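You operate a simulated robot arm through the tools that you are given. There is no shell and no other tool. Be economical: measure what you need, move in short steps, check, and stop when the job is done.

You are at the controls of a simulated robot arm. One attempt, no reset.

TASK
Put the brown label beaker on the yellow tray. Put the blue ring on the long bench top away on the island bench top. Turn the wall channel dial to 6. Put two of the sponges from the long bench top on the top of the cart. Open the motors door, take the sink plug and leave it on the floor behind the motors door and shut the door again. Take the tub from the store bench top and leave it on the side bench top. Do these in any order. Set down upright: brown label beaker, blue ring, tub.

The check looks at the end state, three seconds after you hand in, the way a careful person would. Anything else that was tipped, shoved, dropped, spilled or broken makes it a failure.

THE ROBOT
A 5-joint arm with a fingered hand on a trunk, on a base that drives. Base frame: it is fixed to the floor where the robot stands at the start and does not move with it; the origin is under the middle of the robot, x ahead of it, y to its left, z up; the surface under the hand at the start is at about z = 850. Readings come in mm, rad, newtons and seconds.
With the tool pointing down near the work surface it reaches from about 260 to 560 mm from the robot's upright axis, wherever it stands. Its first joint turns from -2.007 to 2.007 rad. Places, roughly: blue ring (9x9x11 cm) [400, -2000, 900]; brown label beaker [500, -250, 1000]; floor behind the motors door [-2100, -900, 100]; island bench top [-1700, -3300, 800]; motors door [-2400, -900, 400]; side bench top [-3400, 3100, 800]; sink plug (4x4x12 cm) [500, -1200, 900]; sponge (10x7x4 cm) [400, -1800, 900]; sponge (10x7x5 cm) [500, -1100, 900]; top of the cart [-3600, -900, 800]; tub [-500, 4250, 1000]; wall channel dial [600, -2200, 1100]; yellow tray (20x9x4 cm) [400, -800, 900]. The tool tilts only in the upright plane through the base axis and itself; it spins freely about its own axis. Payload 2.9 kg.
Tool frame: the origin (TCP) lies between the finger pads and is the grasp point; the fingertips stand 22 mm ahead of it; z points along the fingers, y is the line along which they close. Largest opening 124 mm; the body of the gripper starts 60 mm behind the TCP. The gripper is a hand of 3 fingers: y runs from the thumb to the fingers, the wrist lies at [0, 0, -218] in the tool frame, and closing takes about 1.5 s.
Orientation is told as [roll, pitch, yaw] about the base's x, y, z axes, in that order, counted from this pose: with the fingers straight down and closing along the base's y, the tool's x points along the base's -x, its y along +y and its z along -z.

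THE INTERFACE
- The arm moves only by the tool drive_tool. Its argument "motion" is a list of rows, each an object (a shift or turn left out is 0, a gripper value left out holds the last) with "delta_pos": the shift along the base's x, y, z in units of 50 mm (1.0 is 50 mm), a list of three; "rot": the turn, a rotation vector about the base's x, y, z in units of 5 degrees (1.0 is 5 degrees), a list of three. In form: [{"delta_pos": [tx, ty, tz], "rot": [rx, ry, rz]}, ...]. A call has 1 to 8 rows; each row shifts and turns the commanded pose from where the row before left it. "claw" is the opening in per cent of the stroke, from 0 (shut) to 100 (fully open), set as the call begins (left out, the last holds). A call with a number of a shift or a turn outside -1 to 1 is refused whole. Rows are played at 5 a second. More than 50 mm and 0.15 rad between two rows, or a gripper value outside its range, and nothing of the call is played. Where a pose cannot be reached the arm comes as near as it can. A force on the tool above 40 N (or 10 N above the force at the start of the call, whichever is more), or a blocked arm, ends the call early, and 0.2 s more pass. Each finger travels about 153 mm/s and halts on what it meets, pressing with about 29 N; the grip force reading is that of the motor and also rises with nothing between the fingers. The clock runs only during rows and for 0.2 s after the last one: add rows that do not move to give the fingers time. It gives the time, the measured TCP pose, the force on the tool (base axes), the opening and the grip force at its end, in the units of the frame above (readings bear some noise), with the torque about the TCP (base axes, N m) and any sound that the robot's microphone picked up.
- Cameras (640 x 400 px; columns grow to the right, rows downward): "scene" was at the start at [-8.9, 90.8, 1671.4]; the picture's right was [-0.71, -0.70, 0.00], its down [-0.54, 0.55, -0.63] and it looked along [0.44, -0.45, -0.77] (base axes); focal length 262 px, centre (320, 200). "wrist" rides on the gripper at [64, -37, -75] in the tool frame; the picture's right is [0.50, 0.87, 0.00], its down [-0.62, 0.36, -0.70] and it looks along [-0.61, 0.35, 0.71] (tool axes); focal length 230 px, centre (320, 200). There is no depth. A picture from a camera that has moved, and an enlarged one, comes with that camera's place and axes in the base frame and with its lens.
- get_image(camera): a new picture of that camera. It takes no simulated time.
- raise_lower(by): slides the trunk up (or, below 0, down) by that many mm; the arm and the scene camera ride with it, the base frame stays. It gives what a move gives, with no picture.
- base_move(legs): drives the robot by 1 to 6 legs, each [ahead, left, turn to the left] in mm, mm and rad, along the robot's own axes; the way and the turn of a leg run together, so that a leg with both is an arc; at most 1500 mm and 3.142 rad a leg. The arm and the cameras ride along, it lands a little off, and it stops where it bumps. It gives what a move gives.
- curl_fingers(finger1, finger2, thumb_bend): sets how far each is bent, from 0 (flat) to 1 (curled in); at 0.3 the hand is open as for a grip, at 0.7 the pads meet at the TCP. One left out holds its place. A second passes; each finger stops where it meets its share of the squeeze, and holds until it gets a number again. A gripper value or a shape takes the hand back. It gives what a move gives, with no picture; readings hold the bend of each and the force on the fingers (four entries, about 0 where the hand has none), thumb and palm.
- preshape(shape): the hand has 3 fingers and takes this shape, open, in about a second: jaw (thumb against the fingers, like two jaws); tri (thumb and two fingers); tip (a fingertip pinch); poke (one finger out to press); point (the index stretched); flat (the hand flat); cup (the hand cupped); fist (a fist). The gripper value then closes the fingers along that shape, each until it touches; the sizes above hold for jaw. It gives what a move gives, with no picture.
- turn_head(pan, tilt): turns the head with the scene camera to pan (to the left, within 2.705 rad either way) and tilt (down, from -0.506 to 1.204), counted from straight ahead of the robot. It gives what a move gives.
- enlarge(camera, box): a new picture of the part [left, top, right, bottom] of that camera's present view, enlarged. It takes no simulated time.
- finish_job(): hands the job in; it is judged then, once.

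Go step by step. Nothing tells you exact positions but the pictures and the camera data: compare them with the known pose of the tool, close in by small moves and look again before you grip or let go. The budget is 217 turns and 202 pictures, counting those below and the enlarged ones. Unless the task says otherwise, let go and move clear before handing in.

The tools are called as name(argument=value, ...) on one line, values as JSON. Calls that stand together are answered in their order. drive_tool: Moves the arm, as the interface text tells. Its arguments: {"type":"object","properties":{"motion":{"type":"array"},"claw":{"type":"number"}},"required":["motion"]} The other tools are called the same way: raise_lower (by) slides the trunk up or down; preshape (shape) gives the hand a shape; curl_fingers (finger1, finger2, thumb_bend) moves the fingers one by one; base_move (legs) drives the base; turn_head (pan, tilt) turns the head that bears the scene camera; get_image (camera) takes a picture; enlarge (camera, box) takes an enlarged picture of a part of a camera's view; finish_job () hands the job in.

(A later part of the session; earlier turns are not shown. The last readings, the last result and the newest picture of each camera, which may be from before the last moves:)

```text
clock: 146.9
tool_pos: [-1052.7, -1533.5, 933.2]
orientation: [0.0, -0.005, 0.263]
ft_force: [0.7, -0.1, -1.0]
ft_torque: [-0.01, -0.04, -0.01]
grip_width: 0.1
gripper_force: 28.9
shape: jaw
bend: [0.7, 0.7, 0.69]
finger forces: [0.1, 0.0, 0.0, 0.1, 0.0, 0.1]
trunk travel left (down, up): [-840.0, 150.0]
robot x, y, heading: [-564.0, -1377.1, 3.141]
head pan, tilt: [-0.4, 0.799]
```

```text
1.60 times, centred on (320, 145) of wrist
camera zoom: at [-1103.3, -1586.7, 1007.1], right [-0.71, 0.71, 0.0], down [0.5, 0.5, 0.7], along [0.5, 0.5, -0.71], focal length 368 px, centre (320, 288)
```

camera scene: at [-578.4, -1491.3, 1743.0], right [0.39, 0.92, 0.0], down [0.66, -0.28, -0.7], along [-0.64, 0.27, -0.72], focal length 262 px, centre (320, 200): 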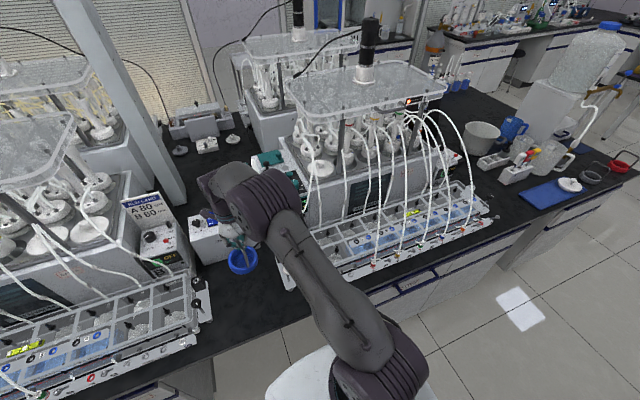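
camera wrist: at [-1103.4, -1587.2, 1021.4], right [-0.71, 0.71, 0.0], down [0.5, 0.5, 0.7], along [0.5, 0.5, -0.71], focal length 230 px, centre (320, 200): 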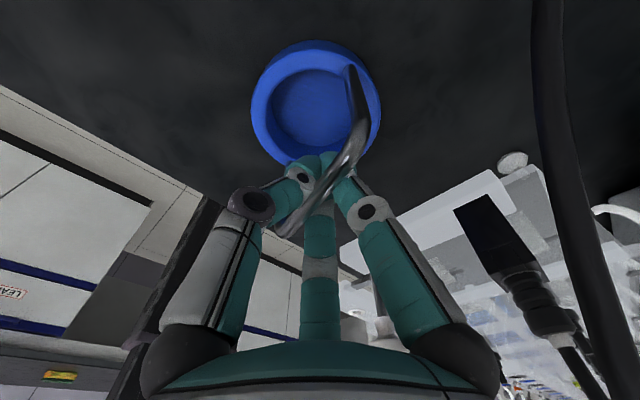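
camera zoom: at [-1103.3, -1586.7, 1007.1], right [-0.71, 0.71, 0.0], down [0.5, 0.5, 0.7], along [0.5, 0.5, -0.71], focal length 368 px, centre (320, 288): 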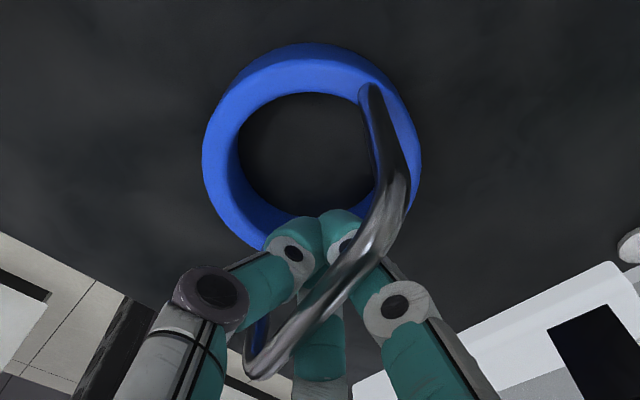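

The ring rests on the island. Open and lift straight up.

drive_tool(motion=[{}, {}, {}, {}, {"delta_pos": [0, 0, 0.4]}, {"delta_pos": [0, 0, 0.8]}, {"delta_pos": [0, 0, 0.8]}, {}], claw=60)

get_image(camera="wrist")

drive_tool(motion=[{"delta_pos": [0, 0, 0.8]}, {"delta_pos": [0, 0, 0.8]}, {"delta_pos": [1, 0, 0]}, {"delta_pos": [1, 0, 0]}, {"delta_pos": [1, 0, 0]}, {"delta_pos": [1, 0, 0]}, {}])

get_image(camera="scene")

```text
clock: 148.7
tool_pos: [-1050.9, -1534.5, 1033.5]
orientation: [0.0, -0.002, 0.265]
ft_force: [0.4, -0.8, 0.0]
ft_torque: [-0.02, -0.02, -0.01]
grip_width: 74.4
gripper_force: 0.0
shape: jaw
bend: [0.32, 0.32, 0.7]
finger forces: [0.0, 0.0, 0.0, 0.1, 0.0, 0.1]
trunk travel left (down, up): [-840.0, 150.0]
robot x, y, heading: [-563.8, -1380.0, 3.139]
head pan, tilt: [-0.4, 0.799]
```

```text
105 pictures are left
camera wrist: at [-1102.9, -1587.5, 1107.8], right [-0.71, 0.71, 0.0], down [0.5, 0.5, 0.7], along [0.5, 0.5, -0.71], focal length 230 px, centre (320, 200)
```

wrist: 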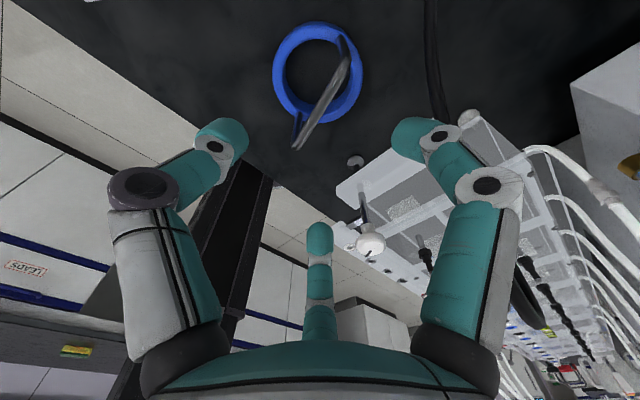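

```text
clock: 150.3
tool_pos: [-850.2, -1531.9, 1115.6]
orientation: [0.002, -0.004, 0.264]
ft_force: [0.3, -0.6, 0.1]
ft_torque: [0.04, -0.02, 0.01]
grip_width: 74.4
gripper_force: 0.1
shape: jaw
bend: [0.32, 0.32, 0.7]
finger forces: [0.0, 0.0, 0.0, 0.1, 0.1, 0.1]
trunk travel left (down, up): [-840.0, 150.0]
robot x, y, heading: [-562.3, -1376.8, 3.141]
head pan, tilt: [-0.4, 0.799]
```

```text
104 pictures are left
camera scene: at [-580.4, -1491.0, 1743.0], right [0.39, 0.92, 0.0], down [0.66, -0.28, -0.7], along [-0.64, 0.27, -0.72], focal length 262 px, centre (320, 200)
```

scene: 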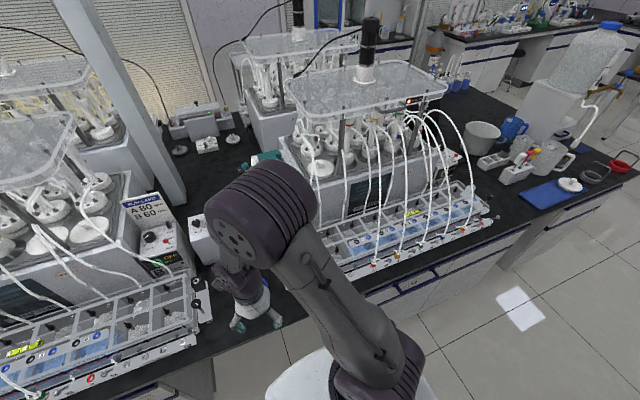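

The ring stands on the island. Next a sponge: I turn back to the long bench at the knee-space near y=-1380.

base_move(legs=[[0, 0, -1.571], [0, 0, -1.571], [500, 0, 0]])

turn_head(pan=-0.2, tilt=0.95)

get_image(camera="scene")

```text
clock: 160.9
tool_pos: [225.6, -1232.6, 1115.2]
orientation: [0.004, -0.003, -2.889]
ft_force: [0.2, 0.4, 0.0]
ft_torque: [-0.01, 0.02, 0.0]
grip_width: 74.5
gripper_force: 0.1
shape: jaw
bend: [0.32, 0.32, 0.7]
finger forces: [0.0, 0.0, 0.1, 0.0, 0.0, 0.0]
trunk travel left (down, up): [-840.0, 150.0]
robot x, y, heading: [-64.7, -1385.0, -0.013]
head pan, tilt: [-0.4, 0.799]
```

```text
clock: 161.6
tool_pos: [225.9, -1233.4, 1114.9]
orientation: [0.0, -0.003, -2.891]
ft_force: [-0.3, -0.8, 0.0]
ft_torque: [-0.02, 0.0, -0.01]
grip_width: 74.4
gripper_force: 0.0
shape: jaw
bend: [0.32, 0.32, 0.7]
finger forces: [0.0, 0.0, 0.0, 0.1, 0.0, 0.0]
trunk travel left (down, up): [-840.0, 150.0]
robot x, y, heading: [-66.5, -1382.5, -0.011]
head pan, tilt: [-0.201, 0.949]
```

```text
103 pictures are left
camera scene: at [-53.6, -1252.7, 1731.5], right [-0.21, -0.98, 0.0], down [-0.79, 0.17, -0.58], along [0.57, -0.12, -0.81], focal length 262 px, centre (320, 200)
```

scene: 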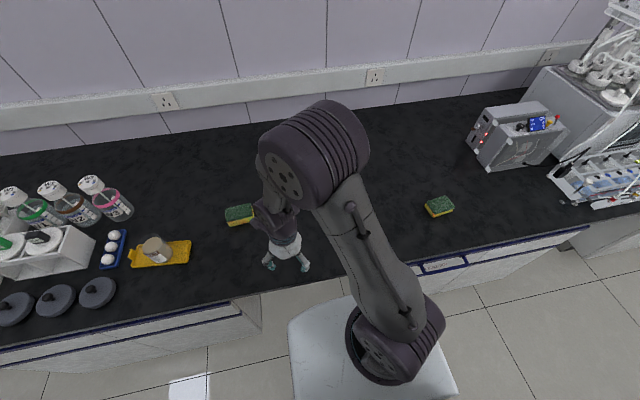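

drive_tool(motion=[{"delta_pos": [0.58, -0.68, 0]}, {"delta_pos": [0.58, -0.68, 0]}, {"delta_pos": [0.58, -0.68, 0]}, {"delta_pos": [0.58, -0.68, 0]}, {"delta_pos": [0.58, -0.68, 0]}, {"delta_pos": [0.58, -0.68, 0]}, {"delta_pos": [0.2, -0.68, 0]}, {}])

get_image(camera="wrist")

get_image(camera="scene")

```text
clock: 163.4
tool_pos: [410.6, -1472.5, 1115.1]
orientation: [0.0, -0.002, -2.888]
ft_force: [0.3, 0.1, 0.2]
ft_torque: [-0.02, 0.01, -0.01]
grip_width: 74.3
gripper_force: 0.1
shape: jaw
bend: [0.32, 0.32, 0.7]
finger forces: [0.1, 0.0, 0.0, 0.0, 0.0, 0.0]
trunk travel left (down, up): [-840.0, 150.0]
robot x, y, heading: [-59.7, -1381.9, -0.006]
head pan, tilt: [-0.201, 0.949]
```

```text
102 pictures are left
camera wrist: at [463.5, -1420.1, 1189.3], right [0.7, -0.71, 0.0], down [-0.51, -0.5, 0.7], along [-0.5, -0.49, -0.71], focal length 230 px, centre (320, 200)
```

wrist: 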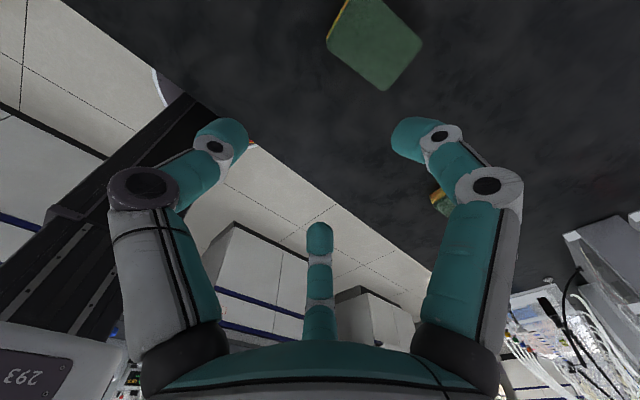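

```text
101 pictures are left
camera scene: at [-54.0, -1251.7, 1731.4], right [-0.21, -0.98, 0.0], down [-0.79, 0.17, -0.58], along [0.57, -0.12, -0.81], focal length 262 px, centre (320, 200)
```

scene: 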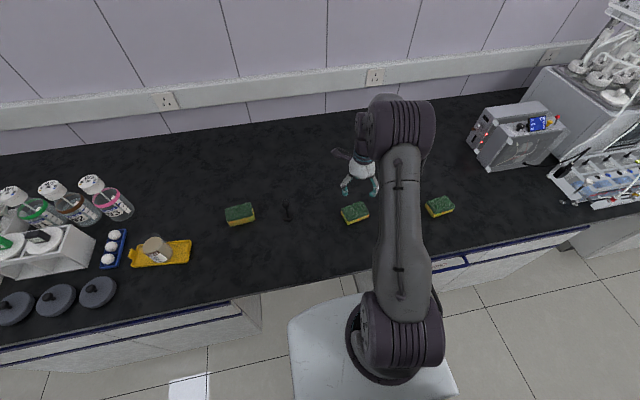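

enlarge(camera="scene", box=[330, 190, 390, 235])

enlarge(camera="scene", box=[210, 190, 310, 240])

```text
8.89 times, centred on (360, 212) of scene
camera zoom: at [-54.0, -1251.7, 1731.4], right [-0.21, -0.98, 0.0], down [-0.79, 0.17, -0.58], along [0.57, -0.12, -0.81], focal length 2325 px, centre (-36, 89)
```

zoom: 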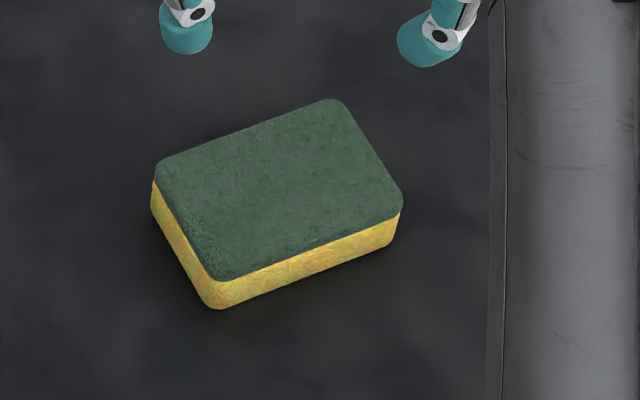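

```text
6.40 times, centred on (260, 215) of scene
camera zoom: at [-54.0, -1251.7, 1731.4], right [-0.21, -0.98, 0.0], down [-0.79, 0.17, -0.58], along [0.57, -0.12, -0.81], focal length 1674 px, centre (704, 104)
```

zoom: 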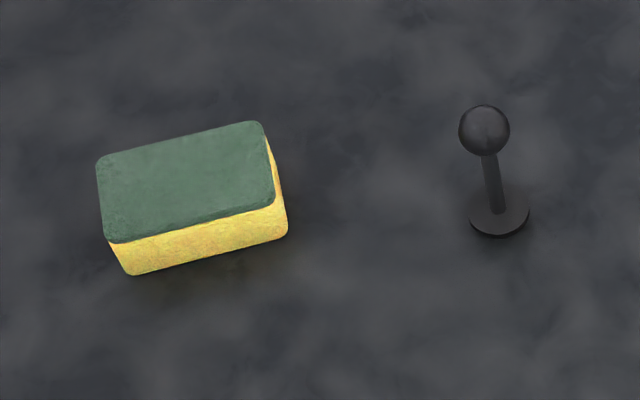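

The hand is already in line with the sponge's long axis; I center over (457,-1496) and go down.

drive_tool(motion=[{"delta_pos": [0.92, -0.3, 0]}, {"delta_pos": [0, -0.17, -0.7]}, {"delta_pos": [0, 0, -0.8]}, {"delta_pos": [0, 0, -0.8]}, {"delta_pos": [0, 0, -0.8]}, {}], claw=100)

get_image(camera="wrist")

```text
clock: 164.8
tool_pos: [454.7, -1493.1, 959.4]
orientation: [-0.001, -0.002, -2.889]
ft_force: [-0.5, 0.6, 0.3]
ft_torque: [0.03, -0.02, 0.0]
grip_width: 123.7
gripper_force: 0.2
shape: jaw
bend: [0.3, 0.3, 0.3]
finger forces: [0.0, 0.0, 0.0, 0.1, 0.1, 0.0]
trunk travel left (down, up): [-840.0, 150.0]
robot x, y, heading: [-65.9, -1384.2, -0.012]
head pan, tilt: [-0.201, 0.949]
```

```text
98 pictures are left
camera wrist: at [508.7, -1441.8, 1033.6], right [0.7, -0.71, 0.0], down [-0.51, -0.5, 0.7], along [-0.5, -0.49, -0.71], focal length 230 px, centre (320, 200)
```

wrist: 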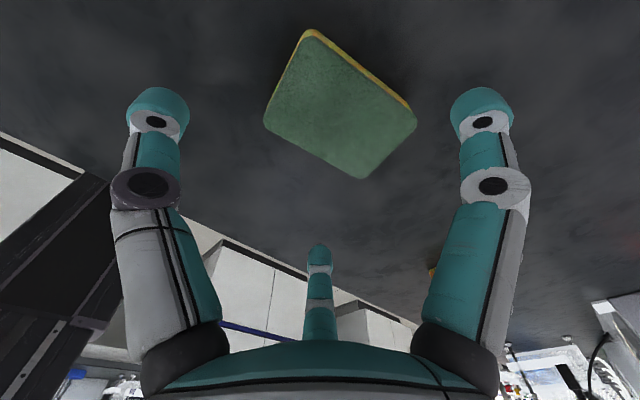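

drive_tool(motion=[{"delta_pos": [0.3, 0, -0.3]}, {"delta_pos": [0, 0, -0.5]}, {"delta_pos": [0, 0, -0.4]}, {}])

get_image(camera="wrist")

enlarge(camera="scene", box=[320, 170, 410, 240])

```text
clock: 165.8
tool_pos: [471.6, -1494.8, 898.9]
orientation: [0.0, -0.004, -2.89]
ft_force: [0.4, 0.9, -0.2]
ft_torque: [-0.02, -0.01, 0.01]
grip_width: 123.9
gripper_force: 0.0
shape: jaw
bend: [0.3, 0.3, 0.3]
finger forces: [0.0, 0.0, 0.1, 0.1, 0.1, 0.1]
trunk travel left (down, up): [-840.0, 150.0]
robot x, y, heading: [-65.0, -1382.9, -0.02]
head pan, tilt: [-0.201, 0.949]
```

```text
97 pictures are left
camera wrist: at [524.2, -1443.1, 974.2], right [0.7, -0.71, 0.0], down [-0.51, -0.5, 0.7], along [-0.5, -0.49, -0.71], focal length 230 px, centre (320, 200)
```

wrist: 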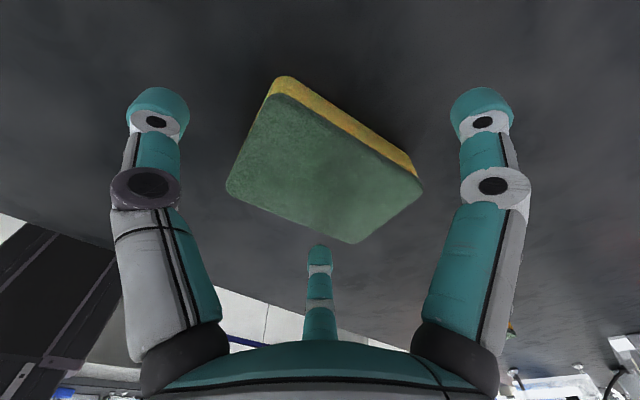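

```text
5.71 times, centred on (365, 205) of scene
camera zoom: at [-53.9, -1252.7, 1731.5], right [-0.21, -0.98, 0.0], down [-0.79, 0.17, -0.58], along [0.57, -0.12, -0.81], focal length 1495 px, centre (63, 171)
```

zoom: 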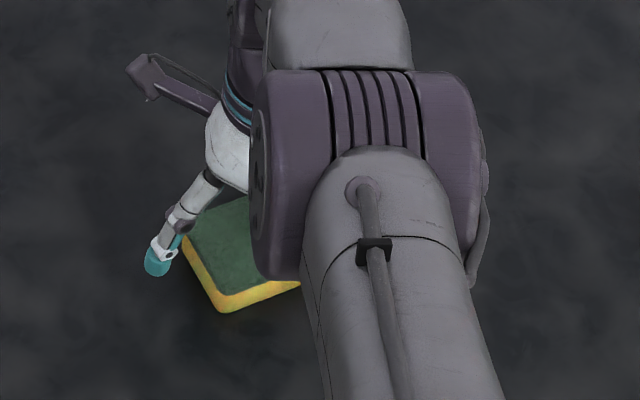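

Centered. Lower 22 mm and close.

drive_tool(motion=[{"delta_pos": [0, 0, -0.3]}, {"delta_pos": [0, 0, -0.14]}, {}])

drive_tool(motion=[{}, {}, {}, {}, {}, {}, {}], claw=0)

get_image(camera="wrist")

```text
clock: 166.6
tool_pos: [466.3, -1495.0, 880.7]
orientation: [-0.002, -0.003, -2.891]
ft_force: [-1.2, 0.0, 0.0]
ft_torque: [-0.01, 0.01, 0.01]
grip_width: 124.0
gripper_force: 0.1
shape: jaw
bend: [0.3, 0.3, 0.3]
finger forces: [0.1, 0.0, 0.1, 0.0, 0.1, 0.1]
out of reach, approached as far as the arm can: row 2
trunk travel left (down, up): [-840.0, 150.0]
robot x, y, heading: [-64.5, -1382.2, -0.014]
head pan, tilt: [-0.201, 0.949]
```

```text
clock: 168.2
tool_pos: [468.0, -1494.3, 880.9]
orientation: [-0.003, -0.001, -2.888]
ft_force: [0.1, -0.2, 0.8]
ft_torque: [-0.02, 0.0, -0.03]
grip_width: 68.1
gripper_force: 29.0
shape: jaw
bend: [0.34, 0.34, 0.7]
finger forces: [24.2, 23.1, 0.0, 0.0, 25.4, 0.1]
trunk travel left (down, up): [-840.0, 150.0]
robot x, y, heading: [-64.7, -1382.6, -0.015]
head pan, tilt: [-0.201, 0.949]
```

```text
95 pictures are left
camera wrist: at [520.6, -1442.5, 954.9], right [0.7, -0.71, 0.0], down [-0.51, -0.5, 0.7], along [-0.5, -0.49, -0.71], focal length 230 px, centre (320, 200)
```

wrist: 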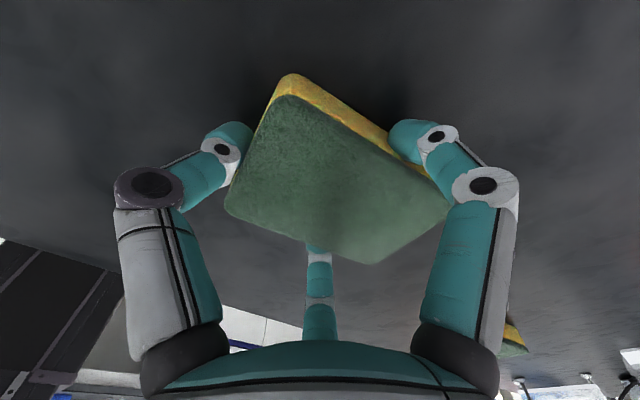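

Gripped. Lift and retract, then check.

drive_tool(motion=[{"delta_pos": [0, 0, 0.5]}, {"delta_pos": [0, 0, 0.8]}, {"delta_pos": [0, 0, 0.8]}, {"delta_pos": [0, 0, 0.8]}, {"delta_pos": [0, 0, 0.8]}, {"delta_pos": [-0.8, 0.3, 0]}, {"delta_pos": [-0.8, 0.3, 0]}, {"delta_pos": [-0.8, 0.3, 0]}])

get_image(camera="wrist")

```text
clock: 170.0
tool_pos: [503.9, -1493.5, 1052.5]
orientation: [-0.002, -0.006, -2.891]
ft_force: [-0.4, 0.3, -0.7]
ft_torque: [-0.01, 0.04, 0.02]
grip_width: 66.3
gripper_force: 29.2
shape: jaw
bend: [0.34, 0.35, 0.7]
finger forces: [25.2, 23.8, 0.1, 0.1, 24.0, 0.1]
out of reach, approached as far as the arm can: row 1, 2, 3, 4, 5, 6, 7, 8
trunk travel left (down, up): [-840.0, 150.0]
robot x, y, heading: [-63.9, -1386.1, -0.013]
head pan, tilt: [-0.201, 0.949]
```

```text
94 pictures are left
camera wrist: at [557.4, -1442.2, 1127.6], right [0.7, -0.71, 0.0], down [-0.51, -0.5, 0.7], along [-0.5, -0.49, -0.71], focal length 230 px, centre (320, 200)
```

wrist: 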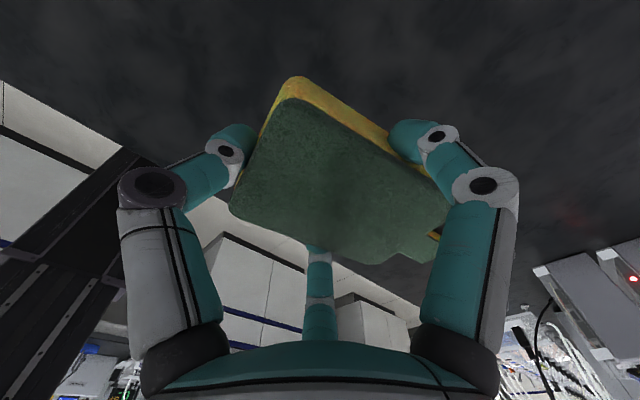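

drive_tool(motion=[{}, {"delta_pos": [-0.4, 0, 0]}, {"delta_pos": [-0.4, 0, 0]}, {}])

```text
clock: 171.0
tool_pos: [503.4, -1498.0, 1051.5]
orientation: [-0.002, -0.003, -2.888]
ft_force: [-0.3, 0.1, -0.4]
ft_torque: [0.0, -0.01, 0.02]
grip_width: 66.1
gripper_force: 29.1
shape: jaw
bend: [0.34, 0.35, 0.7]
finger forces: [25.3, 23.7, 0.1, 0.0, 24.0, 0.0]
out of reach, approached as far as the arm can: row 2, 3
trunk travel left (down, up): [-840.0, 150.0]
robot x, y, heading: [-64.3, -1385.7, -0.015]
head pan, tilt: [-0.201, 0.949]
```

drive_tool(motion=[{"delta_pos": [-0.5, 0.1, -0.5]}, {"delta_pos": [-0.5, 0.1, -0.5]}, {"delta_pos": [-0.5, 0.1, -0.3]}, {}])

```text
clock: 172.0
tool_pos: [495.2, -1495.9, 975.8]
orientation: [-0.001, -0.003, -2.89]
ft_force: [0.8, -0.2, -0.2]
ft_torque: [0.0, -0.01, 0.02]
grip_width: 65.7
gripper_force: 29.2
shape: jaw
bend: [0.34, 0.35, 0.7]
finger forces: [25.6, 23.9, 0.0, 0.0, 23.5, 0.1]
out of reach, approached as far as the arm can: row 1, 2, 3
trunk travel left (down, up): [-840.0, 150.0]
robot x, y, heading: [-61.6, -1381.6, -0.01]
head pan, tilt: [-0.201, 0.949]
```

drive_tool(motion=[{"rot": [0, -1, 0]}, {"rot": [0, -1, 0]}, {"delta_pos": [-0.6, 0, 0.3], "rot": [0, -1, 0]}, {"delta_pos": [-0.6, 0, 0.3]}, {}])

```text
clock: 173.2
tool_pos: [540.5, -1504.4, 979.1]
orientation: [0.102, 0.201, -2.885]
ft_force: [-0.7, -0.5, -0.1]
ft_torque: [-0.01, 0.01, -0.01]
grip_width: 64.3
gripper_force: 28.8
shape: jaw
bend: [0.34, 0.35, 0.69]
finger forces: [26.0, 24.2, 0.0, 0.0, 22.8, 0.1]
out of reach, approached as far as the arm can: row 1, 2, 3, 4
trunk travel left (down, up): [-840.0, 150.0]
robot x, y, heading: [-64.3, -1386.0, -0.012]
head pan, tilt: [-0.201, 0.949]
```

get_image(camera="scene")

```text
93 pictures are left
camera scene: at [-53.7, -1252.6, 1731.5], right [-0.21, -0.98, 0.0], down [-0.8, 0.17, -0.58], along [0.57, -0.12, -0.81], focal length 262 px, centre (320, 200)
```

scene: 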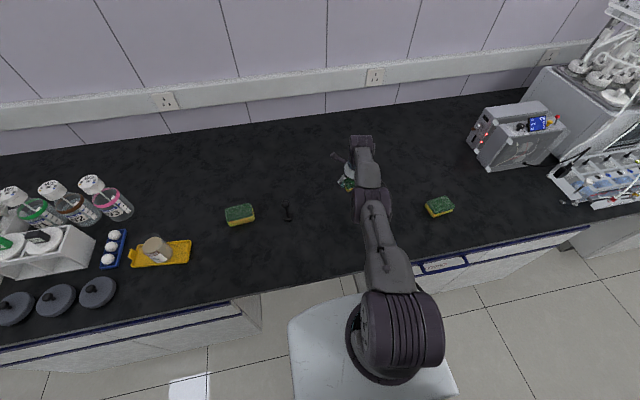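

The arm is stretched straight at a singular pose. I raise the trunk to get room, then move the hand down and inward to flex the elbow.

raise_lower(by=145)

drive_tool(motion=[{"delta_pos": [-0.3, 0, -0.9], "rot": [0, 0.8, 0]}, {"delta_pos": [-0.3, 0, -0.9], "rot": [0, 0.8, 0]}, {"delta_pos": [-0.4, 0, -0.9], "rot": [0, 0.8, 0]}, {"delta_pos": [-0.4, 0, -0.8]}, {}])

```text
clock: 174.9
tool_pos: [541.1, -1504.5, 1124.6]
orientation: [0.102, 0.199, -2.883]
ft_force: [0.1, 0.1, -0.3]
ft_torque: [0.01, -0.01, 0.01]
grip_width: 64.7
gripper_force: 29.0
shape: jaw
bend: [0.34, 0.35, 0.69]
finger forces: [26.0, 24.3, 0.0, 0.1, 22.7, 0.0]
trunk travel left (down, up): [-985.0, 5.0]
robot x, y, heading: [-64.3, -1387.4, -0.011]
head pan, tilt: [-0.201, 0.949]
```

```text
clock: 176.2
tool_pos: [437.9, -1501.7, 960.7]
orientation: [0.009, 0.02, -2.888]
ft_force: [1.4, 0.2, -0.1]
ft_torque: [0.0, 0.0, 0.0]
grip_width: 63.9
gripper_force: 29.1
shape: jaw
bend: [0.34, 0.35, 0.71]
finger forces: [26.1, 24.5, 0.0, 0.0, 22.1, 0.1]
out of reach, approached as far as the arm can: row 1, 2, 3
trunk travel left (down, up): [-985.0, 5.0]
robot x, y, heading: [-61.9, -1383.3, -0.013]
head pan, tilt: [-0.201, 0.949]
```

drive_tool(motion=[{"delta_pos": [-0.8, 0.2, 0]}, {"delta_pos": [-0.8, 0.2, 0]}, {"delta_pos": [-0.8, 0.2, 0.5]}, {"delta_pos": [0, 0.2, 0.8]}, {"delta_pos": [0, 0.2, 0.8]}, {}])

get_image(camera="wrist")

get_image(camera="scene")

```text
clock: 177.6
tool_pos: [448.2, -1490.7, 982.7]
orientation: [0.008, 0.018, -2.888]
ft_force: [0.5, 0.7, -0.5]
ft_torque: [0.01, 0.04, -0.02]
grip_width: 63.4
gripper_force: 29.5
shape: jaw
bend: [0.34, 0.35, 0.71]
finger forces: [26.4, 24.7, 0.0, 0.0, 21.5, 0.0]
out of reach, approached as far as the arm can: row 1, 2, 3, 4, 5
trunk travel left (down, up): [-985.0, 5.0]
robot x, y, heading: [-61.8, -1383.6, -0.011]
head pan, tilt: [-0.201, 0.949]
```

```text
92 pictures are left
camera wrist: at [500.7, -1438.3, 1058.3], right [0.7, -0.71, 0.02], down [-0.52, -0.5, 0.69], along [-0.49, -0.49, -0.72], focal length 230 px, centre (320, 200)
```

wrist: 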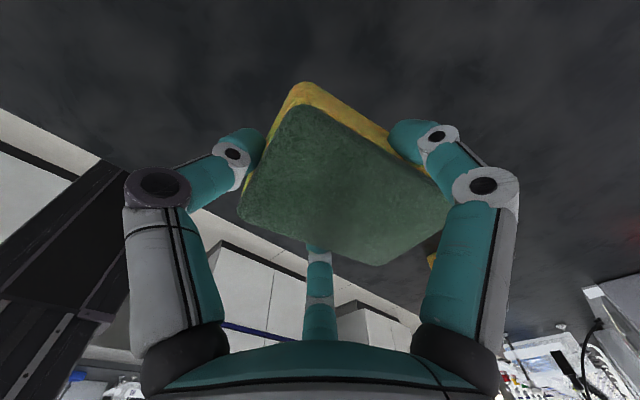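

```text
91 pictures are left
camera scene: at [-54.1, -1252.9, 1876.5], right [-0.21, -0.98, 0.0], down [-0.79, 0.17, -0.58], along [0.57, -0.12, -0.81], focal length 262 px, centre (320, 200)
```

scene: 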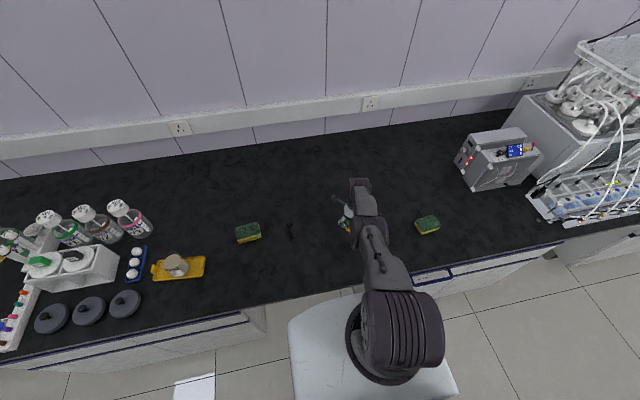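

drive_tool(motion=[{"delta_pos": [0, 0, -0.3]}, {"delta_pos": [-0.05, 0, -0.4]}, {"delta_pos": [-0.05, 0, -0.3]}, {"delta_pos": [-0.1, 0, -0.1]}, {"delta_pos": [-0.1, 0, 0]}, {"delta_pos": [-0.1, 0, 0]}, {"delta_pos": [-0.1, 0, 0]}, {}])

```text
clock: 179.3
tool_pos: [417.6, -1490.7, 932.5]
orientation: [0.01, 0.017, -2.888]
ft_force: [0.0, 0.5, -0.2]
ft_torque: [-0.02, 0.0, -0.02]
grip_width: 62.6
gripper_force: 28.7
shape: jaw
bend: [0.34, 0.35, 0.71]
finger forces: [26.4, 24.8, 0.1, 0.0, 21.0, 0.0]
out of reach, approached as far as the arm can: row 1, 2, 3, 6, 7
trunk travel left (down, up): [-985.0, 5.0]
robot x, y, heading: [-62.1, -1383.5, -0.015]
head pan, tilt: [-0.201, 0.949]
```

drive_tool(motion=[{"delta_pos": [0.35, 0, 0.9]}, {"delta_pos": [0.35, 0, 0.9]}, {"delta_pos": [0.3, 0, 0.9]}, {"delta_pos": [0.3, 0, 0.9]}, {"delta_pos": [0.2, 0, 0.9]}, {"delta_pos": [0.1, 0, 0.9]}, {}])

drive_tool(motion=[{"delta_pos": [0, 0, -0.4]}, {"delta_pos": [-0.05, 0, -0.6]}, {"delta_pos": [-0.2, 0, -0.6]}, {"delta_pos": [-0.2, 0, -0.4]}, {"delta_pos": [-0.2, 0, 0]}, {"delta_pos": [-0.2, 0, 0]}, {}])

```text
clock: 180.9
tool_pos: [509.4, -1495.9, 1194.6]
orientation: [0.01, 0.018, -2.891]
ft_force: [-0.6, -0.2, -1.0]
ft_torque: [-0.01, -0.03, 0.03]
grip_width: 61.0
gripper_force: 28.4
shape: jaw
bend: [0.34, 0.35, 0.72]
finger forces: [26.7, 25.2, 0.1, 0.0, 19.6, 0.0]
out of reach, approached as far as the arm can: row 1, 2, 3, 5
trunk travel left (down, up): [-985.0, 5.0]
robot x, y, heading: [-61.5, -1382.6, -0.012]
head pan, tilt: [-0.201, 0.949]
```

```text
clock: 182.6
tool_pos: [488.7, -1503.7, 1088.2]
orientation: [0.007, 0.016, -2.891]
ft_force: [-0.3, 0.0, 0.3]
ft_torque: [-0.01, -0.01, 0.02]
grip_width: 60.6
gripper_force: 28.5
shape: jaw
bend: [0.34, 0.35, 0.72]
finger forces: [26.9, 25.3, 0.0, 0.0, 18.9, 0.0]
out of reach, approached as far as the arm can: row 4, 5, 6
trunk travel left (down, up): [-985.0, 5.0]
robot x, y, heading: [-62.0, -1384.2, -0.017]
head pan, tilt: [-0.201, 0.949]
```

enlarge(camera="scene", box=[300, 150, 480, 390])

drive_tool(motion=[{"delta_pos": [0, 0, 0.4]}, {"delta_pos": [0, 0, 0.6]}, {"delta_pos": [0, 0, 0.6]}, {"delta_pos": [-0.1, 0, 0.6]}, {"delta_pos": [-0.2, 0, 0.4]}, {"delta_pos": [-0.2, 0, 0.2]}, {"delta_pos": [-0.2, 0, 0]}, {}])

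```text
1.67 times, centred on (390, 270) of scene
camera zoom: at [-53.7, -1252.7, 1876.5], right [-0.21, -0.98, 0.0], down [-0.79, 0.17, -0.58], along [0.57, -0.12, -0.81], focal length 436 px, centre (203, 83)
```

zoom: 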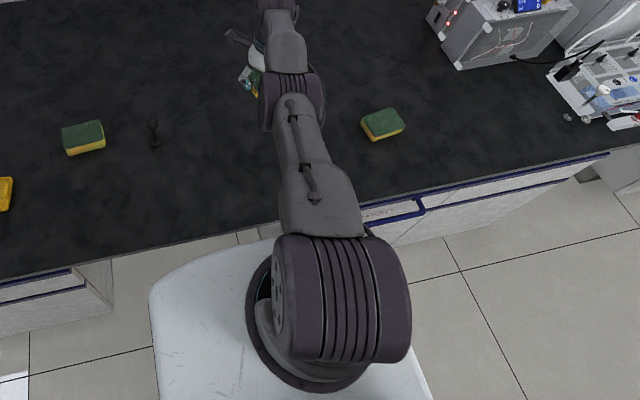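

```text
clock: 184.3
tool_pos: [503.8, -1521.7, 1225.4]
orientation: [0.01, 0.021, -2.891]
ft_force: [0.0, 0.2, 0.2]
ft_torque: [0.01, -0.03, -0.01]
grip_width: 59.6
gripper_force: 28.9
shape: jaw
bend: [0.34, 0.35, 0.73]
finger forces: [27.1, 25.6, 0.0, 0.0, 18.3, 0.0]
out of reach, approached as far as the arm can: row 1, 2, 3, 4, 5, 6, 7
trunk travel left (down, up): [-985.0, 5.0]
robot x, y, heading: [-65.5, -1382.9, -0.009]
head pan, tilt: [-0.201, 0.949]
```

The elbow seems to be slightly bent the wrong way. I try sweeping the stretched arm down along its outer arc, then inward, so it flexes the right way.

drive_tool(motion=[{"delta_pos": [0.15, 0, -0.7]}, {"delta_pos": [0.1, 0, -0.9]}, {"delta_pos": [0, 0, -0.9]}, {"delta_pos": [-0.1, 0, -0.9]}, {"delta_pos": [-0.2, 0, -0.9]}])

drive_tool(motion=[{"delta_pos": [-0.5, 0, -0.3]}, {"delta_pos": [-0.5, 0, 0]}, {"delta_pos": [-0.5, 0, 0]}, {}])

```text
clock: 185.6
tool_pos: [462.3, -1512.2, 1018.0]
orientation: [0.013, 0.02, -2.891]
ft_force: [-0.1, 0.3, -0.1]
ft_torque: [-0.03, 0.01, 0.02]
grip_width: 59.1
gripper_force: 29.7
shape: jaw
bend: [0.34, 0.35, 0.73]
finger forces: [27.1, 25.9, 0.0, 0.0, 17.0, 0.0]
out of reach, approached as far as the arm can: row 1, 2, 3, 4, 5
trunk travel left (down, up): [-985.0, 5.0]
robot x, y, heading: [-65.1, -1383.5, -0.012]
head pan, tilt: [-0.201, 0.949]
```

```text
clock: 186.6
tool_pos: [435.5, -1532.1, 978.0]
orientation: [0.015, 0.02, -2.888]
ft_force: [-0.2, 0.9, 0.1]
ft_torque: [0.0, -0.01, -0.04]
grip_width: 59.2
gripper_force: 28.8
shape: jaw
bend: [0.34, 0.35, 0.73]
finger forces: [27.2, 25.9, 0.1, 0.1, 16.8, 0.1]
out of reach, approached as far as the arm can: row 1, 2, 3
trunk travel left (down, up): [-985.0, 5.0]
robot x, y, heading: [-64.3, -1382.9, -0.013]
head pan, tilt: [-0.201, 0.949]
```

drive_tool(motion=[{"delta_pos": [0.98, -0.1, 0]}, {"delta_pos": [-0.6, 0.1, 0]}, {"delta_pos": [-0.6, 0.1, 0]}, {"delta_pos": [-0.6, 0.1, 0]}, {}])

```text
clock: 187.8
tool_pos: [414.1, -1539.0, 948.1]
orientation: [0.016, 0.021, -2.889]
ft_force: [0.1, -0.7, 0.0]
ft_torque: [0.0, 0.01, 0.02]
grip_width: 59.0
gripper_force: 28.6
shape: jaw
bend: [0.34, 0.35, 0.73]
finger forces: [27.1, 25.9, 0.0, 0.0, 16.6, 0.0]
out of reach, approached as far as the arm can: row 1, 2, 3, 4
trunk travel left (down, up): [-985.0, 5.0]
robot x, y, heading: [-64.8, -1383.5, -0.018]
head pan, tilt: [-0.201, 0.949]
```

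The arm is locked straight (elbow at its limit). I back away from the bench so I can swing it downward, where the shoulder limit should force the elbow to flex.

base_move(legs=[[-390, 0, 0.013]])

drive_tool(motion=[{"delta_pos": [-0.45, 0.15, -0.8]}, {"delta_pos": [-0.5, 0.15, -0.78]}, {"delta_pos": [-0.55, 0.15, -0.75]}, {"delta_pos": [-0.6, 0.15, -0.7]}, {"delta_pos": [-0.65, 0.15, -0.65]}, {"delta_pos": [-0.7, 0.15, -0.6]}, {}])

```text
clock: 190.2
tool_pos: [28.1, -1530.3, 948.5]
orientation: [0.013, 0.022, -2.873]
ft_force: [-0.2, -0.1, -0.4]
ft_torque: [0.01, 0.0, 0.04]
grip_width: 58.8
gripper_force: 29.3
shape: jaw
bend: [0.34, 0.35, 0.73]
finger forces: [27.1, 25.9, 0.0, 0.0, 16.6, 0.0]
trunk travel left (down, up): [-985.0, 5.0]
robot x, y, heading: [-455.0, -1385.1, 0.002]
head pan, tilt: [-0.201, 0.949]
```

```text
clock: 191.8
tool_pos: [-164.2, -1479.9, 761.8]
orientation: [0.016, 0.02, -2.873]
ft_force: [-0.2, 1.3, 0.5]
ft_torque: [0.04, -0.02, 0.01]
grip_width: 57.9
gripper_force: 29.2
shape: jaw
bend: [0.34, 0.35, 0.74]
finger forces: [27.1, 26.2, 0.0, 0.0, 15.2, 0.0]
out of reach, approached as far as the arm can: row 2, 3, 4, 5, 6
trunk travel left (down, up): [-985.0, 5.0]
robot x, y, heading: [-454.8, -1379.3, 0.006]
head pan, tilt: [-0.201, 0.949]
```

drive_tool(motion=[{"delta_pos": [-0.6, 0.2, -0.5]}, {"delta_pos": [-0.6, 0.2, -0.3]}, {"delta_pos": [-0.3, 0.1, 0.5]}, {"delta_pos": [0, 0, 0.6]}, {"delta_pos": [0, 0, 0.6]}, {}])

turn_head(pan=-0.3, tilt=1.2)

get_image(camera="scene")

```text
clock: 193.2
tool_pos: [-241.3, -1455.2, 818.5]
orientation: [0.018, 0.019, -2.875]
ft_force: [0.4, -0.1, 0.1]
ft_torque: [0.02, -0.01, 0.02]
grip_width: 57.5
gripper_force: 28.8
shape: jaw
bend: [0.34, 0.35, 0.74]
finger forces: [27.1, 26.3, 0.1, 0.1, 14.7, 0.1]
out of reach, approached as far as the arm can: row 1
trunk travel left (down, up): [-985.0, 5.0]
robot x, y, heading: [-450.7, -1381.7, 0.001]
head pan, tilt: [-0.201, 0.949]
```

```text
clock: 194.0
tool_pos: [-242.1, -1454.1, 818.2]
orientation: [0.018, 0.02, -2.875]
ft_force: [-0.4, 0.9, -0.4]
ft_torque: [0.01, 0.0, -0.01]
grip_width: 57.7
gripper_force: 28.5
shape: jaw
bend: [0.34, 0.35, 0.74]
finger forces: [27.1, 26.1, 0.0, 0.0, 14.7, 0.0]
trunk travel left (down, up): [-985.0, 5.0]
robot x, y, heading: [-450.9, -1380.2, -0.001]
head pan, tilt: [-0.3, 1.201]
```

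```text
89 pictures are left
camera scene: at [-462.6, -1253.0, 1860.4], right [-0.29, -0.96, 0.0], down [-0.89, 0.27, -0.36], along [0.35, -0.11, -0.93], focal length 262 px, centre (320, 200)
```

scene: 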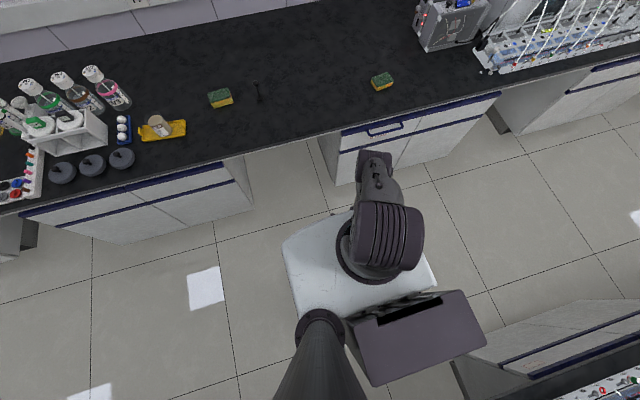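

The elbow flexed. Now I bring the hand back up to a carry pose, with the trunk lowered again.

drive_tool(motion=[{"delta_pos": [0.2, 0.2, 0.9]}, {"delta_pos": [0.2, 0.2, 0.9]}, {"delta_pos": [0.2, 0.2, 0.9]}, {"delta_pos": [0.2, 0.2, 0.9]}, {"delta_pos": [0.2, 0.2, 0.9]}, {"delta_pos": [0.2, 0.2, 0.9]}, {"delta_pos": [0.2, 0.2, 0.9]}, {}])

raise_lower(by=-210)

get_image(camera="wrist")

get_image(camera="scene")

```text
clock: 195.8
tool_pos: [-171.3, -1377.6, 1130.7]
orientation: [0.006, 0.022, -2.876]
ft_force: [0.2, -0.6, 0.1]
ft_torque: [0.01, 0.02, -0.03]
grip_width: 56.8
gripper_force: 29.0
shape: jaw
bend: [0.34, 0.35, 0.74]
finger forces: [27.3, 26.3, 0.1, 0.0, 13.9, 0.1]
trunk travel left (down, up): [-985.0, 5.0]
robot x, y, heading: [-456.2, -1385.1, 0.005]
head pan, tilt: [-0.3, 1.201]
```

```text
clock: 198.0
tool_pos: [-174.0, -1379.2, 920.6]
orientation: [0.004, 0.023, -2.874]
ft_force: [-0.2, 0.1, -0.4]
ft_torque: [0.03, -0.03, -0.03]
grip_width: 56.7
gripper_force: 28.9
shape: jaw
bend: [0.34, 0.35, 0.74]
finger forces: [27.2, 26.4, 0.1, 0.0, 14.0, 0.1]
trunk travel left (down, up): [-775.0, 215.0]
robot x, y, heading: [-452.0, -1382.9, 0.004]
head pan, tilt: [-0.3, 1.201]
```

```text
88 pictures are left
camera wrist: at [-121.6, -1326.6, 996.8], right [0.71, -0.7, 0.02], down [-0.52, -0.51, 0.69], along [-0.48, -0.5, -0.72], focal length 230 px, centre (320, 200)
```

wrist: 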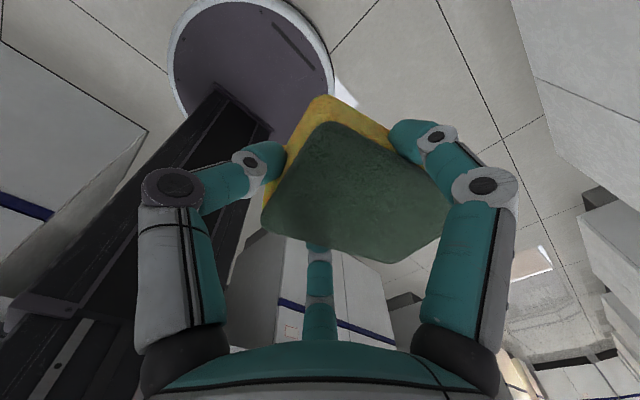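

```text
87 pictures are left
camera scene: at [-462.5, -1253.2, 1650.4], right [-0.29, -0.96, 0.0], down [-0.89, 0.27, -0.36], along [0.35, -0.11, -0.93], focal length 262 px, centre (320, 200)
```

scene: 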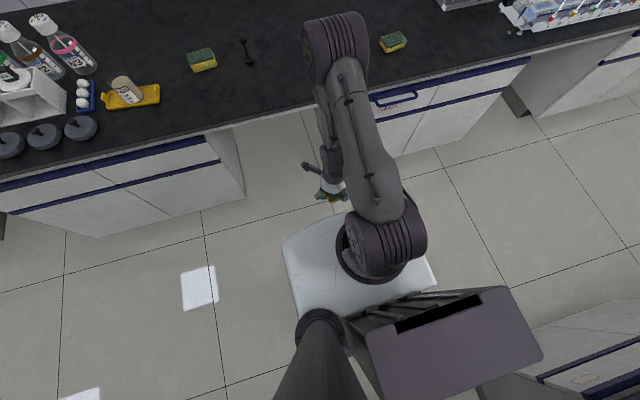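

Carry pose is good. I drive around the island's end toward the cart.

base_move(legs=[[0, 1330, 0], [0, 1300, 0], [0, 0, 1.571], [0, 0, 1.571], [1250, 0, 0], [1200, 0, 0]])

turn_head(pan=0.6, tilt=0.4)

get_image(camera="scene")

turn_head(pan=1.5, tilt=0.4)

get_image(camera="scene")

```text
clock: 229.4
tool_pos: [-3134.2, 1284.7, 921.8]
orientation: [0.002, 0.006, 0.248]
ft_force: [1.8, 1.7, 0.4]
ft_torque: [-0.15, 0.19, 0.0]
grip_width: 56.4
gripper_force: 29.0
shape: jaw
bend: [0.34, 0.36, 0.74]
finger forces: [27.2, 26.2, 0.1, 0.1, 13.7, 0.1]
trunk travel left (down, up): [-775.0, 215.0]
robot x, y, heading: [-2859.7, 1279.4, 3.115]
head pan, tilt: [-0.3, 1.201]
stopped in leg 6: the force on the tool passed its limit at 84 N (the readings are from after the stop); the commanded pose is now the measured one
```

```text
clock: 230.7
tool_pos: [-3135.2, 1285.4, 921.7]
orientation: [0.001, 0.009, 0.244]
ft_force: [2.2, 1.0, 0.2]
ft_torque: [-0.15, 0.22, 0.05]
grip_width: 56.3
gripper_force: 29.0
shape: jaw
bend: [0.34, 0.36, 0.74]
finger forces: [27.3, 26.3, 0.0, 0.0, 13.6, 0.0]
trunk travel left (down, up): [-775.0, 215.0]
robot x, y, heading: [-2859.8, 1282.3, 3.115]
head pan, tilt: [0.6, 0.4]
```

```text
86 pictures are left
camera scene: at [-2883.7, 1083.8, 1713.1], right [-0.54, 0.84, 0.0], down [0.33, 0.21, -0.92], along [-0.77, -0.5, -0.39], focal length 262 px, centre (320, 200)
```

scene: 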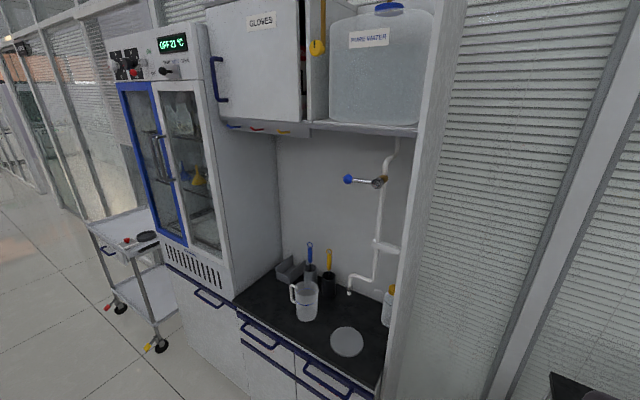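

```text
clock: 231.8
tool_pos: [-3134.4, 1284.8, 921.1]
orientation: [0.002, 0.009, 0.245]
ft_force: [1.6, 1.0, 1.8]
ft_torque: [-0.12, 0.19, 0.03]
grip_width: 56.6
gripper_force: 29.3
shape: jaw
bend: [0.34, 0.36, 0.74]
finger forces: [27.1, 26.3, 0.0, 0.0, 13.7, 0.0]
trunk travel left (down, up): [-775.0, 215.0]
robot x, y, heading: [-2860.8, 1282.9, 3.112]
head pan, tilt: [1.499, 0.4]
```

```text
85 pictures are left
camera scene: at [-2815.0, 1041.8, 1713.2], right [-1.0, 0.1, 0.0], down [0.04, 0.39, -0.92], along [-0.09, -0.92, -0.39], focal length 262 px, centre (320, 200)
```

scene: 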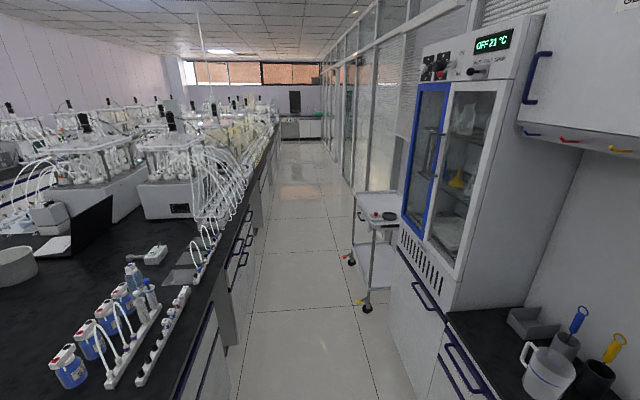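

The tool touched something ahead; I look.

turn_head(pan=-0.2, tilt=0.7)

get_image(camera="scene")

get_image(camera="wrist")

```text
clock: 233.6
tool_pos: [-3135.7, 1286.4, 921.2]
orientation: [0.002, 0.009, 0.245]
ft_force: [2.7, 1.4, 1.5]
ft_torque: [-0.14, 0.24, 0.04]
grip_width: 56.7
gripper_force: 29.0
shape: jaw
bend: [0.34, 0.36, 0.74]
finger forces: [27.2, 26.2, 0.1, 0.1, 13.7, 0.0]
trunk travel left (down, up): [-775.0, 215.0]
robot x, y, heading: [-2858.6, 1280.1, 3.116]
head pan, tilt: [-0.201, 0.7]
```

```text
84 pictures are left
camera scene: at [-2888.6, 1153.1, 1686.3], right [0.23, 0.97, 0.0], down [0.63, -0.15, -0.77], along [-0.75, 0.17, -0.64], focal length 262 px, centre (320, 200)
```

scene: 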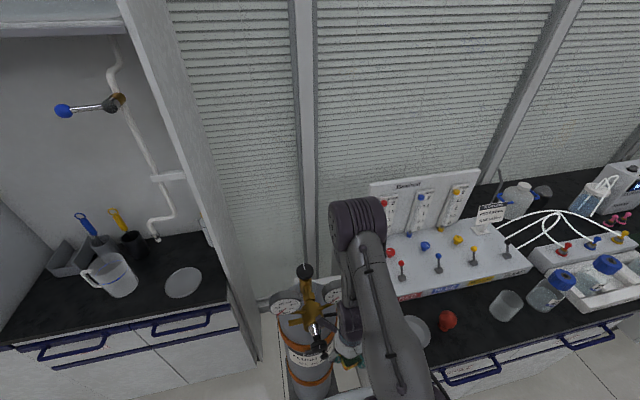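

```text
83 pictures are left
camera wrist: at [-3187.0, 1233.3, 996.4], right [-0.69, 0.72, 0.01], down [0.52, 0.49, 0.7], along [0.5, 0.49, -0.72], focal length 230 px, centre (320, 200)
```

wrist: 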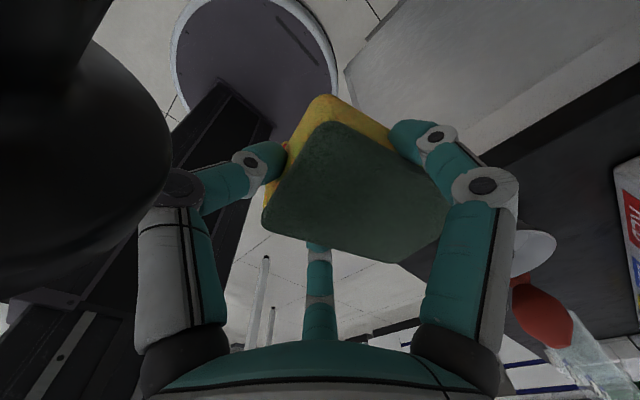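

I touched the gas-cylinder regulator (it is strapped and still upright). I back straight off and check it.

base_move(legs=[[-250, 0, 0]])

get_image(camera="scene")

```text
clock: 235.4
tool_pos: [-2892.2, 1280.2, 920.7]
orientation: [0.003, 0.007, 0.24]
ft_force: [-0.5, 0.1, -0.8]
ft_torque: [0.01, 0.0, -0.03]
grip_width: 56.9
gripper_force: 29.2
shape: jaw
bend: [0.34, 0.36, 0.74]
finger forces: [27.2, 26.3, 0.1, 0.0, 13.7, 0.0]
trunk travel left (down, up): [-775.0, 215.0]
robot x, y, heading: [-2617.3, 1269.5, 3.114]
head pan, tilt: [-0.201, 0.7]
```

```text
82 pictures are left
camera scene: at [-2646.0, 1146.0, 1686.3], right [0.23, 0.97, 0.0], down [0.63, -0.15, -0.77], along [-0.74, 0.17, -0.64], focal length 262 px, centre (320, 200)
```

scene: 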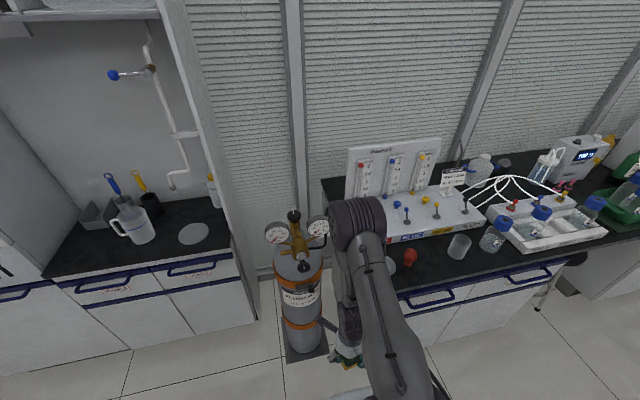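

base_move(legs=[[0, 0, 1.6], [0, -240, 0], [1050, 0, 0], [1000, 0, 0]])

turn_head(pan=-1.2, tilt=0.75)

get_image(camera="scene")

turn_head(pan=1.2, tilt=0.8)

get_image(camera="scene")

```text
clock: 250.9
tool_pos: [-2800.0, -1063.0, 921.9]
orientation: [0.002, 0.008, 1.872]
ft_force: [0.8, 0.1, -0.1]
ft_torque: [0.0, 0.0, -0.02]
grip_width: 56.3
gripper_force: 28.5
shape: jaw
bend: [0.34, 0.36, 0.74]
finger forces: [27.1, 26.0, 0.0, 0.0, 13.7, 0.0]
trunk travel left (down, up): [-775.0, 215.0]
robot x, y, heading: [-2808.2, -788.0, -1.543]
head pan, tilt: [-0.201, 0.7]
```

```text
clock: 252.2
tool_pos: [-2799.5, -1063.7, 921.0]
orientation: [0.002, 0.008, 1.873]
ft_force: [-0.4, 0.4, 0.3]
ft_torque: [0.0, -0.03, -0.01]
grip_width: 56.3
gripper_force: 28.7
shape: jaw
bend: [0.34, 0.36, 0.74]
finger forces: [27.1, 26.1, 0.1, 0.0, 13.8, 0.0]
trunk travel left (down, up): [-775.0, 215.0]
robot x, y, heading: [-2808.9, -790.7, -1.544]
head pan, tilt: [-1.201, 0.75]
```

```text
81 pictures are left
camera scene: at [-2745.7, -755.6, 1682.1], right [-0.39, 0.92, 0.0], down [0.63, 0.27, -0.73], along [-0.67, -0.29, -0.68], focal length 262 px, centre (320, 200)
```

scene: 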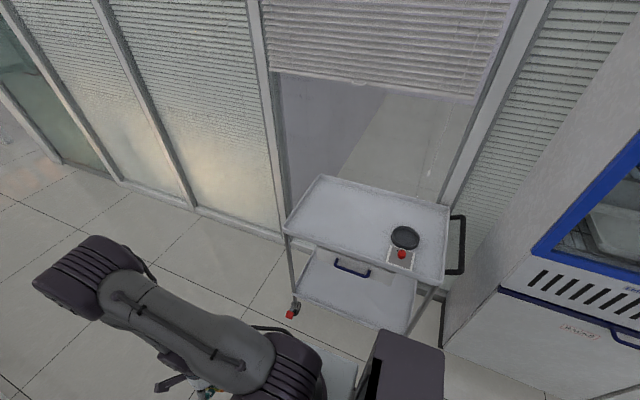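

```text
clock: 254.4
tool_pos: [-2798.5, -1062.5, 922.0]
orientation: [0.002, 0.005, 1.873]
ft_force: [-0.2, -0.5, -1.1]
ft_torque: [0.0, -0.03, -0.02]
grip_width: 56.4
gripper_force: 28.8
shape: jaw
bend: [0.34, 0.36, 0.74]
finger forces: [27.2, 26.1, 0.0, 0.0, 13.7, 0.0]
trunk travel left (down, up): [-775.0, 215.0]
robot x, y, heading: [-2808.3, -788.2, -1.542]
head pan, tilt: [1.201, 0.799]
```

```text
80 pictures are left
camera scene: at [-2593.4, -750.1, 1678.0], right [-0.33, -0.94, 0.0], down [-0.68, 0.24, -0.7], along [0.66, -0.23, -0.72], focal length 262 px, centre (320, 200)
```

scene: 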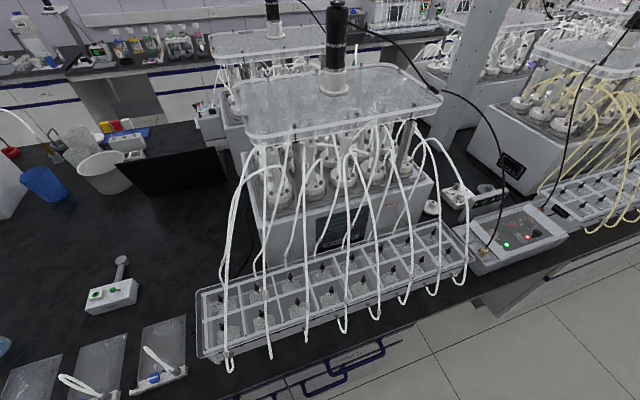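

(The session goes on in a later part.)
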